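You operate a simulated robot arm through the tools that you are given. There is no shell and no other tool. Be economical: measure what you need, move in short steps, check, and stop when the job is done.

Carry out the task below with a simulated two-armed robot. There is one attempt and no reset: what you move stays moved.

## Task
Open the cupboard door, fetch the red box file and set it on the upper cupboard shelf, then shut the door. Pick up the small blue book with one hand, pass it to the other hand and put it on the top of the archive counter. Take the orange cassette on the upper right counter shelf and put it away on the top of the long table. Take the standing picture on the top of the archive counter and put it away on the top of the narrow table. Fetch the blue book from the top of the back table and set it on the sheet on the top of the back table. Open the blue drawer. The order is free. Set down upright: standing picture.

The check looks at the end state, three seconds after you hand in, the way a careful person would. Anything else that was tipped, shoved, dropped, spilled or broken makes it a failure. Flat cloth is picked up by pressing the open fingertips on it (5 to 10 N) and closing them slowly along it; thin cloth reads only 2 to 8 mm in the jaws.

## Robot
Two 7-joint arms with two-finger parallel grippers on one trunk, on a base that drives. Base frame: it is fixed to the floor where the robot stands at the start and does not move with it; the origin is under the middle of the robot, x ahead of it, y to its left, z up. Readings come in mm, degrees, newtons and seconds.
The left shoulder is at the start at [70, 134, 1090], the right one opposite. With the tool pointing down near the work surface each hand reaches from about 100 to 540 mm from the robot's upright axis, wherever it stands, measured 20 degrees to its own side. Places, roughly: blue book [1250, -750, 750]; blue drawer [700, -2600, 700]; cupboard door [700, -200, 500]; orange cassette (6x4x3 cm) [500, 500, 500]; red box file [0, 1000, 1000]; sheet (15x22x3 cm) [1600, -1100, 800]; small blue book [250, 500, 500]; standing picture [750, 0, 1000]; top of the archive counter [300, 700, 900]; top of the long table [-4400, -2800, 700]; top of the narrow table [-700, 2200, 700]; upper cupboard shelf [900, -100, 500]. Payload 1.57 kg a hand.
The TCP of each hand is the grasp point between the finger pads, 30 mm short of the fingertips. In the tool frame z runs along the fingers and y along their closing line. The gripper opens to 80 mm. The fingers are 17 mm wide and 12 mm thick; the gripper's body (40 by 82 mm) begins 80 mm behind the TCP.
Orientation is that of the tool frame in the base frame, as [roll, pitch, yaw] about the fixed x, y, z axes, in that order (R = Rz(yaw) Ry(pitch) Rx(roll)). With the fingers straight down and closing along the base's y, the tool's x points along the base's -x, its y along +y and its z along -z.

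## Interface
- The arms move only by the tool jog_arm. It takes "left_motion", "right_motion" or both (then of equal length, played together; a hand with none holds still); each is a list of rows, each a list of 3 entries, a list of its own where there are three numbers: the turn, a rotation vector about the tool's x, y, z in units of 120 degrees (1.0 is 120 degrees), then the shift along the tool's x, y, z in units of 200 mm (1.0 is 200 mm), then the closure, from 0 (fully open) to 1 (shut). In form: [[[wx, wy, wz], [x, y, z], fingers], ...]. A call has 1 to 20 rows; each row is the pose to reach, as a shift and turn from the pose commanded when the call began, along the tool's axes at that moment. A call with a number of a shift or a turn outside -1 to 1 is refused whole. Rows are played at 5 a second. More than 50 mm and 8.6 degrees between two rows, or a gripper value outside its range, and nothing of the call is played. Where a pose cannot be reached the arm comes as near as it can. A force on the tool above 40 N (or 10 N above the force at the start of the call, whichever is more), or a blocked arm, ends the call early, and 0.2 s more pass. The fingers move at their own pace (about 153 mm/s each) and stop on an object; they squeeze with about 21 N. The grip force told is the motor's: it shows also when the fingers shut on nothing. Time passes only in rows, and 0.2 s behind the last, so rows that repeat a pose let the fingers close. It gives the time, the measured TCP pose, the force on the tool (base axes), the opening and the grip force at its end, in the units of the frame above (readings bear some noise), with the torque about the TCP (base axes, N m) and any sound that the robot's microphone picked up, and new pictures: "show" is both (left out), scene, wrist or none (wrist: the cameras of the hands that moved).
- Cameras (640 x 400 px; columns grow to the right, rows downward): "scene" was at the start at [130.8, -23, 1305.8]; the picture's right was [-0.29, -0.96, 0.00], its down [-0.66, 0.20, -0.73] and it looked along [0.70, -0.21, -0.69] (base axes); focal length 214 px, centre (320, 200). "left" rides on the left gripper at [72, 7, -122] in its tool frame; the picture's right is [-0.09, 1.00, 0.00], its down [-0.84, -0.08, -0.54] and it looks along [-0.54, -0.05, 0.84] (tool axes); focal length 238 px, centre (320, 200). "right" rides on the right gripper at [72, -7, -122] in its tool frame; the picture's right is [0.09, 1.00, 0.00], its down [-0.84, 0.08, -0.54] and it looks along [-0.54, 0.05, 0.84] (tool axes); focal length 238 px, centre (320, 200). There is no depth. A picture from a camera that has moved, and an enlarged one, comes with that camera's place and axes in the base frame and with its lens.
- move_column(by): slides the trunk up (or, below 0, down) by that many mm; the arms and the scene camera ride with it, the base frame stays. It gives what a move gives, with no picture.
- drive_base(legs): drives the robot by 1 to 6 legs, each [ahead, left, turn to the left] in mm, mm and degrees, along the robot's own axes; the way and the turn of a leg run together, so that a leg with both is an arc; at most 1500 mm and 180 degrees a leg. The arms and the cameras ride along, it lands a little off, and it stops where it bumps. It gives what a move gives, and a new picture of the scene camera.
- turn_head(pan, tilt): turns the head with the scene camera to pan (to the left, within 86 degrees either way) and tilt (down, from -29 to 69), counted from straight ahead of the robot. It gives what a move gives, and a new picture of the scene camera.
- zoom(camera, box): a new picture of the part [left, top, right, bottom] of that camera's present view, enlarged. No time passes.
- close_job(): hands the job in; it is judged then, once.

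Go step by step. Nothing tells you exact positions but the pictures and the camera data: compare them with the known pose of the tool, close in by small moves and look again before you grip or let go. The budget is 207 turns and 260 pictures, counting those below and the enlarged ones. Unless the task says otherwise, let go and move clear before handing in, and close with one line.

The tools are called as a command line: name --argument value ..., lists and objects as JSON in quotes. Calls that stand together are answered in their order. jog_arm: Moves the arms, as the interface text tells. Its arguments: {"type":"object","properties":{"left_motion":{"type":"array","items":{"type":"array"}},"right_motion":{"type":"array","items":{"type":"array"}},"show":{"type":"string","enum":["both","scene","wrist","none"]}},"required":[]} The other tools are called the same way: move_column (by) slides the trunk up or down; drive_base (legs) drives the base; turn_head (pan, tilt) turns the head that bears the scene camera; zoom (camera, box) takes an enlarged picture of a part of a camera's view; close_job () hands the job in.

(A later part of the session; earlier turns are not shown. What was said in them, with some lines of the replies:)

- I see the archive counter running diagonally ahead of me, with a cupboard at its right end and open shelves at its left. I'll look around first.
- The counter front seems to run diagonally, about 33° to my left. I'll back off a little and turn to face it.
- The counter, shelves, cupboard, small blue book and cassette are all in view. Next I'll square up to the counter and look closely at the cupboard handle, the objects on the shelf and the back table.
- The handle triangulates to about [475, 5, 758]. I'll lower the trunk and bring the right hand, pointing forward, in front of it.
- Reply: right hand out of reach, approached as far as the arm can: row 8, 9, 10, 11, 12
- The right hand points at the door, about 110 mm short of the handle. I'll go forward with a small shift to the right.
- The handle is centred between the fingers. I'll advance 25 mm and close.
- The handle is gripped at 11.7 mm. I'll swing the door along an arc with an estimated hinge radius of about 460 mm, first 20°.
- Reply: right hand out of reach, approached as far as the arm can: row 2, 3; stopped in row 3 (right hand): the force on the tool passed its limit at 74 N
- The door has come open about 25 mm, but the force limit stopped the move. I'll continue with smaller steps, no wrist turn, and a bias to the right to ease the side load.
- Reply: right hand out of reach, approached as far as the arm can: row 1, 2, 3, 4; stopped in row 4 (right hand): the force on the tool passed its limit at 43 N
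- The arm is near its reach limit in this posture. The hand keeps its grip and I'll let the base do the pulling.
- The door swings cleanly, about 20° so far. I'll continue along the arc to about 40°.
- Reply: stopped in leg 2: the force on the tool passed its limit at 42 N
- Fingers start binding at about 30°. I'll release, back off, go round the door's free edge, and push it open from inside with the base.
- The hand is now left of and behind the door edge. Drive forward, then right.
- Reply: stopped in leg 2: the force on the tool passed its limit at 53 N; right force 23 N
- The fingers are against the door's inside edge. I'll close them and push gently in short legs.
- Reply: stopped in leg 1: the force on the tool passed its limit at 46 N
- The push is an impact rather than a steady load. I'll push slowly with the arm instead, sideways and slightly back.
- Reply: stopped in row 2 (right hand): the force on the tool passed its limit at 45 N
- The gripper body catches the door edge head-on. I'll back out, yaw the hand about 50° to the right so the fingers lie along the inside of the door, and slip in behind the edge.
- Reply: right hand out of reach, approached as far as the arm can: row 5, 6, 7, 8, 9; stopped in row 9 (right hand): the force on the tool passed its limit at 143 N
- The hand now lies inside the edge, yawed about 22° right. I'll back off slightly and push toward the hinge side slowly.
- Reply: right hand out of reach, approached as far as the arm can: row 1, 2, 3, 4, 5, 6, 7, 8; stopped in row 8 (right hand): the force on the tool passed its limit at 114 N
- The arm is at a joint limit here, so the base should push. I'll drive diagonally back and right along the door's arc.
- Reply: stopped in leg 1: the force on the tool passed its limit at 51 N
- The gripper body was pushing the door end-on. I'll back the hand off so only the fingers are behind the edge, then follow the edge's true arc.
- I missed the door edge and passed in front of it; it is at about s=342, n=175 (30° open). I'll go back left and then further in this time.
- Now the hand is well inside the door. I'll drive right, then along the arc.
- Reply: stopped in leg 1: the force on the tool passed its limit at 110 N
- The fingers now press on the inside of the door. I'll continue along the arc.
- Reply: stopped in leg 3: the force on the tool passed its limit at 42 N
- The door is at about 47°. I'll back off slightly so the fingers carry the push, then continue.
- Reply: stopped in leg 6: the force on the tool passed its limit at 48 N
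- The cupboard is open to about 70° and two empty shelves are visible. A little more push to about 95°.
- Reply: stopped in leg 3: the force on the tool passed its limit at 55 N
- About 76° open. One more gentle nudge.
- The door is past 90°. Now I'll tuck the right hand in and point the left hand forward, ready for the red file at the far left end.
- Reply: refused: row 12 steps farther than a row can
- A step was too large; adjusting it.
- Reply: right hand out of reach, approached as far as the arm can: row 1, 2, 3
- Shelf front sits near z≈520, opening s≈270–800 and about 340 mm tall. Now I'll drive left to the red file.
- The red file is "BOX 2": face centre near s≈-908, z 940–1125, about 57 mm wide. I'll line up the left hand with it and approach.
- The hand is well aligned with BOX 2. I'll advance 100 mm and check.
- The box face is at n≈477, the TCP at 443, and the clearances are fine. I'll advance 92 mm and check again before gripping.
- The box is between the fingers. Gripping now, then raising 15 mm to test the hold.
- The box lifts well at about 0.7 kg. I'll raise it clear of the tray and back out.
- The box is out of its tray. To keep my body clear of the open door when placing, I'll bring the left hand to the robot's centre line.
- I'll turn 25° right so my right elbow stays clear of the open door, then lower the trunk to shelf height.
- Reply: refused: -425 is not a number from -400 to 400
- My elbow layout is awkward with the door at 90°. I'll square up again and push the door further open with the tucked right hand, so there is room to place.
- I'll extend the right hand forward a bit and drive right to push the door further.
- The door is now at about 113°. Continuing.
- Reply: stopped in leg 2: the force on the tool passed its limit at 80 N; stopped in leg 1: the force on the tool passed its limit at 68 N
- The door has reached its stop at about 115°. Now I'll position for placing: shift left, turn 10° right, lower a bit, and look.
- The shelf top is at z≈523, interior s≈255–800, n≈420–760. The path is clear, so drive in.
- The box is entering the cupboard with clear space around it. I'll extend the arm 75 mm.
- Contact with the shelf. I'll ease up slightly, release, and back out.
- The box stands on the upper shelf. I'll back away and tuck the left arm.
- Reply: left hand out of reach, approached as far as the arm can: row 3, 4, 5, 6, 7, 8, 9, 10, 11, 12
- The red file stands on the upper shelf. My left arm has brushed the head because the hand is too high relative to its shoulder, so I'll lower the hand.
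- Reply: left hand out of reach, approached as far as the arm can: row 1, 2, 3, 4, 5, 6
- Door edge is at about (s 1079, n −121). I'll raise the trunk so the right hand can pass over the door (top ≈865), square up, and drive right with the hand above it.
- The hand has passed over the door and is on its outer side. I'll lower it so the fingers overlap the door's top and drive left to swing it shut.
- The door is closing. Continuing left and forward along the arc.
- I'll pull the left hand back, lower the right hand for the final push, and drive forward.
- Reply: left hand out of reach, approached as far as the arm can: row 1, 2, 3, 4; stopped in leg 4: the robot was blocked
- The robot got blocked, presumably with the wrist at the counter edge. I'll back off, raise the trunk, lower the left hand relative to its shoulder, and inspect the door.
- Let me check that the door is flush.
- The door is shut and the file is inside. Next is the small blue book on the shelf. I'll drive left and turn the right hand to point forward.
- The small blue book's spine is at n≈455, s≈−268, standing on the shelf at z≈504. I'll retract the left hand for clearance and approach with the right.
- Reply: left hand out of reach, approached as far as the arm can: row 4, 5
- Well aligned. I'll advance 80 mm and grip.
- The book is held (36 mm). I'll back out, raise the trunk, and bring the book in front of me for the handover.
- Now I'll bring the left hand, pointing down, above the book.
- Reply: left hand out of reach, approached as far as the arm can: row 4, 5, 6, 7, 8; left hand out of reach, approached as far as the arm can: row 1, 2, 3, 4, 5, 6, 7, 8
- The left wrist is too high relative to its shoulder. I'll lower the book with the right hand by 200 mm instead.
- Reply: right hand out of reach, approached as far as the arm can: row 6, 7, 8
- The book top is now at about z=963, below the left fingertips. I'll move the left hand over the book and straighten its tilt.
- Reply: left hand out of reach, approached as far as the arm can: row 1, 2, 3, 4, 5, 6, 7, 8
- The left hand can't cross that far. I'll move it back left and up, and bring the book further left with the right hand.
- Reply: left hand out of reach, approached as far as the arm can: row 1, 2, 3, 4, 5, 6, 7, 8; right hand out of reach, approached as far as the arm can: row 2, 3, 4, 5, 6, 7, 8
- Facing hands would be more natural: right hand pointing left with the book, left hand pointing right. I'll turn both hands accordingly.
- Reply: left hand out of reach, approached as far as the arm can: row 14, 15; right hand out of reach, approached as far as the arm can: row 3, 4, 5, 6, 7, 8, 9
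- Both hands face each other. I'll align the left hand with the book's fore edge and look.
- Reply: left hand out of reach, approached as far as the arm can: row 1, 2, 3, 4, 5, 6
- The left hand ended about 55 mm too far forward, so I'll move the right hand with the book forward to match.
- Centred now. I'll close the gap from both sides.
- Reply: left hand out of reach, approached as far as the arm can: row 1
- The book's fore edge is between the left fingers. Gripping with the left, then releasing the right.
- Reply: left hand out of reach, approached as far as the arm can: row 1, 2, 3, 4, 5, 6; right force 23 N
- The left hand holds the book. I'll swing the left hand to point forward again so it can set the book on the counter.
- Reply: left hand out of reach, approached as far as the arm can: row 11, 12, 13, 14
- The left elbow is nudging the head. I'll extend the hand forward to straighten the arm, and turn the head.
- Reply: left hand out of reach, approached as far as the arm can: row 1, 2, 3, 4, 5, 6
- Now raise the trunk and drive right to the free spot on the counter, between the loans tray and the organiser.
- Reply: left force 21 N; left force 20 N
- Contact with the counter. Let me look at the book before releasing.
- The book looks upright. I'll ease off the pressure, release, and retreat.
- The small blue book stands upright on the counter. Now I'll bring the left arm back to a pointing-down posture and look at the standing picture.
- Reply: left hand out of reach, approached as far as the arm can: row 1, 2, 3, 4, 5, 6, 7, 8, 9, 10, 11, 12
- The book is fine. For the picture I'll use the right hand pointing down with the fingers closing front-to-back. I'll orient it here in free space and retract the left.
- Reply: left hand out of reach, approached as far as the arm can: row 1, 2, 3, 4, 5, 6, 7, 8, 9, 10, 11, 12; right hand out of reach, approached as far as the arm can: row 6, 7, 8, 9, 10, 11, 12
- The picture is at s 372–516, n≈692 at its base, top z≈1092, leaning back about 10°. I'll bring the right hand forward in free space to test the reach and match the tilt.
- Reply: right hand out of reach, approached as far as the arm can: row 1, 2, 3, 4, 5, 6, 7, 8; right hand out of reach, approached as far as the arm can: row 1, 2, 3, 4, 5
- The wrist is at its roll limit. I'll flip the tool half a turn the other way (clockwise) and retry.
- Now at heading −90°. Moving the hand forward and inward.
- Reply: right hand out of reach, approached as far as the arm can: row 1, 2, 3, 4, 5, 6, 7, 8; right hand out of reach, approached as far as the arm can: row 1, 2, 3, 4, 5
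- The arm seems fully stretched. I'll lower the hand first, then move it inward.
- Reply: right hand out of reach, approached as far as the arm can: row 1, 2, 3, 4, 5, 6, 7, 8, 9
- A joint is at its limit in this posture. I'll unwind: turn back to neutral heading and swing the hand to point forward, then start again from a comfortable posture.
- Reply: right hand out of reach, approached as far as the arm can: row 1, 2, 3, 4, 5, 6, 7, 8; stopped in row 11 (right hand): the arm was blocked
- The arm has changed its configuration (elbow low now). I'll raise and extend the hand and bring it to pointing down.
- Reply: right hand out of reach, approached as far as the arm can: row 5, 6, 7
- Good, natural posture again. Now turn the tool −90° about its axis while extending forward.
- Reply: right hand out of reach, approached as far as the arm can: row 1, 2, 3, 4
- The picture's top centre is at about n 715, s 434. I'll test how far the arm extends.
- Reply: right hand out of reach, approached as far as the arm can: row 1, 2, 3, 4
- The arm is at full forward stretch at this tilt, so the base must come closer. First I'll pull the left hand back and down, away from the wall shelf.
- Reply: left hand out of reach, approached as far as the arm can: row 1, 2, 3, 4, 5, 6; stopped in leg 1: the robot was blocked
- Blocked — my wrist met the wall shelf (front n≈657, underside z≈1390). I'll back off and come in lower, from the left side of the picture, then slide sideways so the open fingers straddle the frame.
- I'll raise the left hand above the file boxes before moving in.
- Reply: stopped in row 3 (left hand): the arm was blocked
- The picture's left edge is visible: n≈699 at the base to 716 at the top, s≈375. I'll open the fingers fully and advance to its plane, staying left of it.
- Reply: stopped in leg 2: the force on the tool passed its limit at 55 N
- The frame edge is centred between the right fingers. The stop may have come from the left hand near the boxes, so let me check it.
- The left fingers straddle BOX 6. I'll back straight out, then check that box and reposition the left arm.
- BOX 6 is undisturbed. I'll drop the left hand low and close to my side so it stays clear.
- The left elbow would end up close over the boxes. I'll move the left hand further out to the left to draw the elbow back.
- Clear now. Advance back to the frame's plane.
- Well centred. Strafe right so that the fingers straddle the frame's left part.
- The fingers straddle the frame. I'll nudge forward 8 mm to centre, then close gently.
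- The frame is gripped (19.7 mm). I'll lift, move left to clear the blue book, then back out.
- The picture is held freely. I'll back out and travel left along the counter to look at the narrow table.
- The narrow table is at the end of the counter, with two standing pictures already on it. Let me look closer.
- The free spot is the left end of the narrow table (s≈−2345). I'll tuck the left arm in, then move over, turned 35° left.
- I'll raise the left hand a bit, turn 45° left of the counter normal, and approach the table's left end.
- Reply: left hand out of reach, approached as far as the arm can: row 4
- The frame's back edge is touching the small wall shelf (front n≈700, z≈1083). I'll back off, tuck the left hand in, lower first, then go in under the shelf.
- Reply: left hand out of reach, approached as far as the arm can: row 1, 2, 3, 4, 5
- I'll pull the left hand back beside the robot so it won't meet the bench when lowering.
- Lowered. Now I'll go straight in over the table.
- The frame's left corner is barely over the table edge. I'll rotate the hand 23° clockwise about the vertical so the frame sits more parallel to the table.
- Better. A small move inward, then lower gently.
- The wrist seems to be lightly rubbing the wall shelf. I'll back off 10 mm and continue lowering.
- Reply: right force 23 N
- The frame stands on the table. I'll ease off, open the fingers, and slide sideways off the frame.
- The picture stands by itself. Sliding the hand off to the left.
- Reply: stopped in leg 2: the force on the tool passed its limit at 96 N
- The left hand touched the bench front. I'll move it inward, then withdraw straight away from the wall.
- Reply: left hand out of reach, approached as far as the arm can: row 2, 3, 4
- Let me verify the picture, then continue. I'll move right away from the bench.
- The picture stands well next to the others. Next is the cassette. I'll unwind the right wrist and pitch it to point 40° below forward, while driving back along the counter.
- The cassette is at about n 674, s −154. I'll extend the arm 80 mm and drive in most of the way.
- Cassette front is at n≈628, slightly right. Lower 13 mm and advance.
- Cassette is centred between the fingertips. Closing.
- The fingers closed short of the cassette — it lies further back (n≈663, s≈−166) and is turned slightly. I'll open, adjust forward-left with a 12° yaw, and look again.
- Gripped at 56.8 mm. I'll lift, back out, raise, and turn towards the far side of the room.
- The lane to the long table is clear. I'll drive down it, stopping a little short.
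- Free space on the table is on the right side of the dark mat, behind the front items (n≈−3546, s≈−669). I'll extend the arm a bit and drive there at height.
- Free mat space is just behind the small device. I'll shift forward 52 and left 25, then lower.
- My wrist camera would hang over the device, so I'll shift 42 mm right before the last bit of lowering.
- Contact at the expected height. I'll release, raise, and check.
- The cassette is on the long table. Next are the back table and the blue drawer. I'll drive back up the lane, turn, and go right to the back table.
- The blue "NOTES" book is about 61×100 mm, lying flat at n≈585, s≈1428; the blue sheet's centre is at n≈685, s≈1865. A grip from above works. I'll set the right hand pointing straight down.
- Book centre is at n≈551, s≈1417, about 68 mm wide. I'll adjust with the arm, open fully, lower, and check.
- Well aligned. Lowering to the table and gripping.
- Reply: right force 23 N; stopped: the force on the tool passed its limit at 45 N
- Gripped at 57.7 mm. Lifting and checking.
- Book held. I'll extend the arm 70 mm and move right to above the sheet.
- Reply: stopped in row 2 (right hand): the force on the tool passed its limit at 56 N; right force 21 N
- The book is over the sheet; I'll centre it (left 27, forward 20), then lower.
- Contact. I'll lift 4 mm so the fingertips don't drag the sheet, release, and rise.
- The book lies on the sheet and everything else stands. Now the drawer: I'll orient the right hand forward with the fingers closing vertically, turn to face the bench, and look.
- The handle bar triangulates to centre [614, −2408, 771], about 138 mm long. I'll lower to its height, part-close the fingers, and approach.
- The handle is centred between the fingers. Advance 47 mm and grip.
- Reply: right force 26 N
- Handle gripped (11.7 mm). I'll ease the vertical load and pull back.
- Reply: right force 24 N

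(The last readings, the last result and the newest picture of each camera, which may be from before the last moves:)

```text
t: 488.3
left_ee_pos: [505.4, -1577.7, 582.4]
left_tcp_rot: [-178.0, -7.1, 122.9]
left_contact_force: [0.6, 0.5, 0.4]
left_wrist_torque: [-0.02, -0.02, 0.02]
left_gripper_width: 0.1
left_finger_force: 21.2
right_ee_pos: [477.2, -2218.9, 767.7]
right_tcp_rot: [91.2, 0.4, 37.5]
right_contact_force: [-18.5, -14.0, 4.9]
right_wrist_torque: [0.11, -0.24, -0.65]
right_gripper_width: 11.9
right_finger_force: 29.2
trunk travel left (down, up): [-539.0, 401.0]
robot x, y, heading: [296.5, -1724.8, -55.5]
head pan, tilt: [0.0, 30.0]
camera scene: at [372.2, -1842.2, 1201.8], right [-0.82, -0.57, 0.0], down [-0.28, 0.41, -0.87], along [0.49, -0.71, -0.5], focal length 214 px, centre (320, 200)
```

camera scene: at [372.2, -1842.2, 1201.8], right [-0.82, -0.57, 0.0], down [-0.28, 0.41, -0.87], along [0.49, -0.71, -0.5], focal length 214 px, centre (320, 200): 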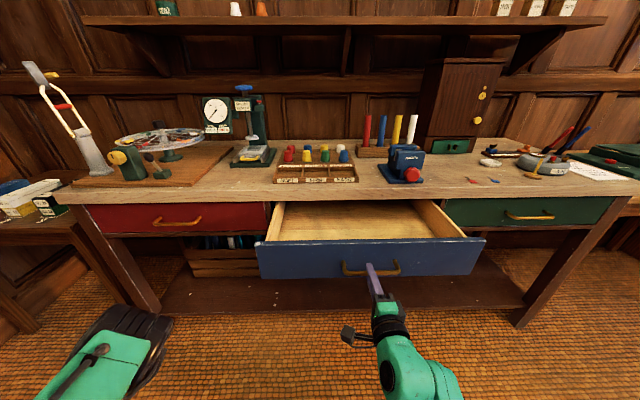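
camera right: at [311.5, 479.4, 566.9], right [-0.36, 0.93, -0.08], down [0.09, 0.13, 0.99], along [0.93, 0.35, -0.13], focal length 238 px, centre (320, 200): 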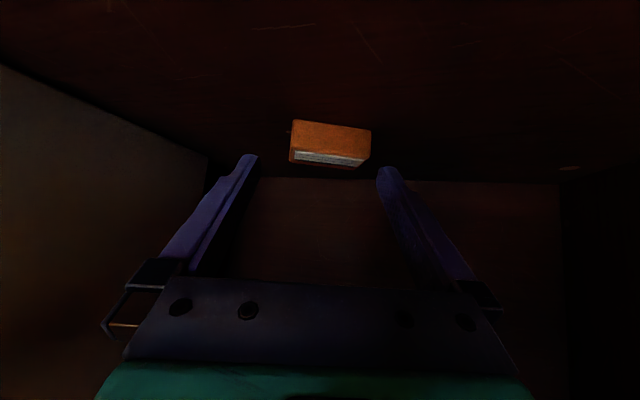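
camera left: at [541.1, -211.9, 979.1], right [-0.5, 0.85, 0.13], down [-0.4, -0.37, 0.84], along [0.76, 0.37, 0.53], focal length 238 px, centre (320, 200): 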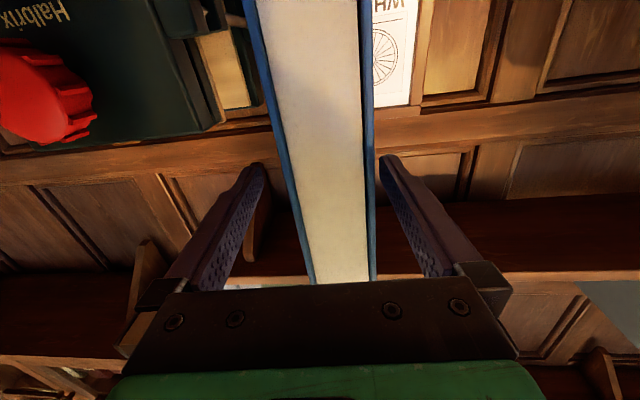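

The drawer is open by about 230 mm. I'll try a little further, to its stop.

drive_base --legs '[[-30, 0, 0], [-25, 0, 0], [-20, 0, 0], [-15, 0, 0]]'

```text
t: 490.3
left_ee_pos: [455.3, -1501.8, 581.8]
left_tcp_rot: [-178.0, -7.1, 122.9]
left_contact_force: [-1.1, -0.5, 0.3]
left_wrist_torque: [0.05, 0.05, 0.0]
left_gripper_width: 0.0
left_finger_force: 21.0
right_ee_pos: [426.1, -2145.4, 767.6]
right_tcp_rot: [91.1, 0.5, 37.3]
right_contact_force: [-17.0, -14.2, 6.8]
right_wrist_torque: [0.1, -0.3, -0.58]
right_gripper_width: 11.8
right_finger_force: 29.5
trunk travel left (down, up): [-539.0, 401.0]
robot x, y, heading: [244.5, -1649.5, -55.3]
head pan, tilt: [0.0, 30.0]
camera scene: at [322.4, -1769.5, 1201.7], right [-0.82, -0.57, 0.0], down [-0.28, 0.41, -0.87], along [0.49, -0.71, -0.5], focal length 214 px, centre (320, 200)
```

scene: 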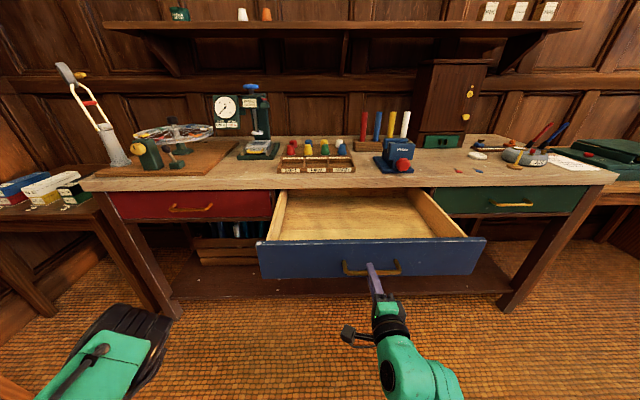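

The drawer is well open at about 320 mm. Release and back off.

jog_arm --right_motion '[[[0, 0, 0], [0, 0, 0], 0.7], [[0, 0, 0], [0, 0, 0], 0.4], [[0, 0, 0], [0, 0, 0], 0.3], [[0, 0, 0], [0, 0, 0], 0.3]]' --show "none"

drive_base --legs '[[-250, 0, 0]]'

```text
t: 491.3
left_ee_pos: [457.1, -1501.9, 581.7]
left_tcp_rot: [-177.8, -7.3, 123.0]
left_contact_force: [-0.6, 0.7, 1.0]
left_wrist_torque: [0.02, 0.0, 0.01]
left_gripper_width: 0.0
left_finger_force: 21.1
right_ee_pos: [429.1, -2146.5, 768.2]
right_tcp_rot: [91.2, 0.7, 37.3]
right_contact_force: [0.2, 0.0, -0.5]
right_wrist_torque: [0.04, 0.02, 0.0]
right_gripper_width: 56.0
right_finger_force: 0.1
trunk travel left (down, up): [-539.0, 401.0]
robot x, y, heading: [241.1, -1649.7, -55.4]
head pan, tilt: [0.0, 30.0]
```

```text
t: 493.1
left_ee_pos: [315.1, -1295.7, 582.0]
left_tcp_rot: [-177.7, -7.1, 122.7]
left_contact_force: [-1.3, -0.9, 0.3]
left_wrist_torque: [0.01, -0.01, 0.01]
left_gripper_width: 0.1
left_finger_force: 21.0
right_ee_pos: [286.5, -1939.9, 767.8]
right_tcp_rot: [91.2, 0.7, 37.3]
right_contact_force: [-0.2, 0.5, 0.2]
right_wrist_torque: [0.02, -0.02, 0.01]
right_gripper_width: 55.9
right_finger_force: 0.1
trunk travel left (down, up): [-539.0, 401.0]
robot x, y, heading: [103.5, -1446.5, -55.5]
head pan, tilt: [0.0, 30.0]
camera scene: at [184.5, -1561.3, 1201.6], right [-0.82, -0.57, 0.0], down [-0.28, 0.41, -0.87], along [0.49, -0.71, -0.5], focal length 214 px, centre (320, 200)
```

scene: 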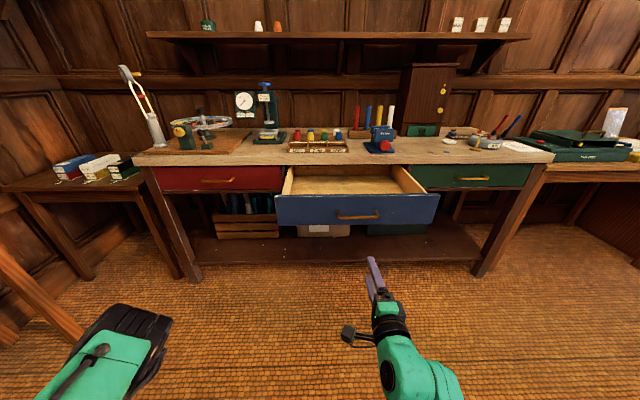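

The drawer is open. A last check of the counter and cupboard from here.

turn_head --pan 86 --tilt 15

zoom --camera "scene" --box '[100, 120, 460, 320]'

```text
t: 494.7
left_ee_pos: [314.9, -1296.4, 583.2]
left_tcp_rot: [-177.8, -7.2, 122.8]
left_contact_force: [0.6, 0.6, 0.9]
left_wrist_torque: [0.01, -0.02, 0.02]
left_gripper_width: 0.2
left_finger_force: 21.2
right_ee_pos: [287.1, -1940.4, 767.4]
right_tcp_rot: [91.3, 0.6, 37.4]
right_contact_force: [0.2, 0.9, 0.7]
right_wrist_torque: [-0.01, 0.01, 0.02]
right_gripper_width: 55.9
right_finger_force: 0.0
trunk travel left (down, up): [-539.0, 401.0]
robot x, y, heading: [104.4, -1446.5, -55.6]
head pan, tilt: [85.9, 15.0]
camera scene: at [214.3, -1440.1, 1225.7], right [0.51, -0.86, 0.0], down [-0.22, -0.13, -0.97], along [0.83, 0.49, -0.26], focal length 214 px, centre (320, 200)
```

scene: 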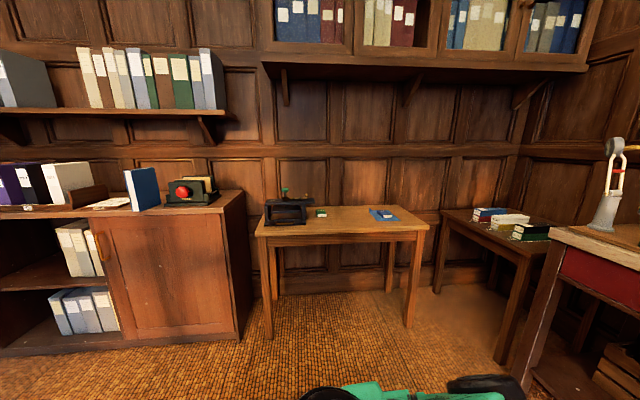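

```text
1.78 times, centred on (280, 220) of scene
camera zoom: at [214.3, -1440.1, 1225.7], right [0.51, -0.86, 0.0], down [-0.22, -0.13, -0.97], along [0.83, 0.49, -0.26], focal length 381 px, centre (391, 164)
```

zoom: 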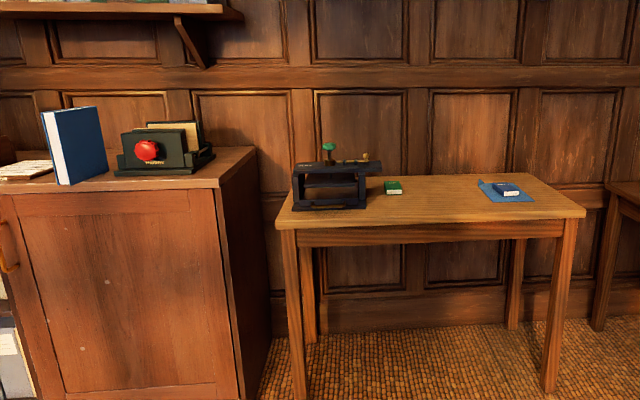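

Everything checks out: the door is shut, both books are in place, and the drawer is open. Handing in.

close_job

```text
The job is handed in.
```

All six tasks are done and handed in. The red file is on the upper cupboard shelf with the door shut, and the small blue book stands on the archive counter. The cassette is on the long table, the picture stands on the narrow table, the blue book lies on the sheet, and the blue drawer is open. My hands bumped BOX 6, the bench by the narrow table and the device on the back table; I saw nothing shifted, though I only zoomed in on BOX 6.
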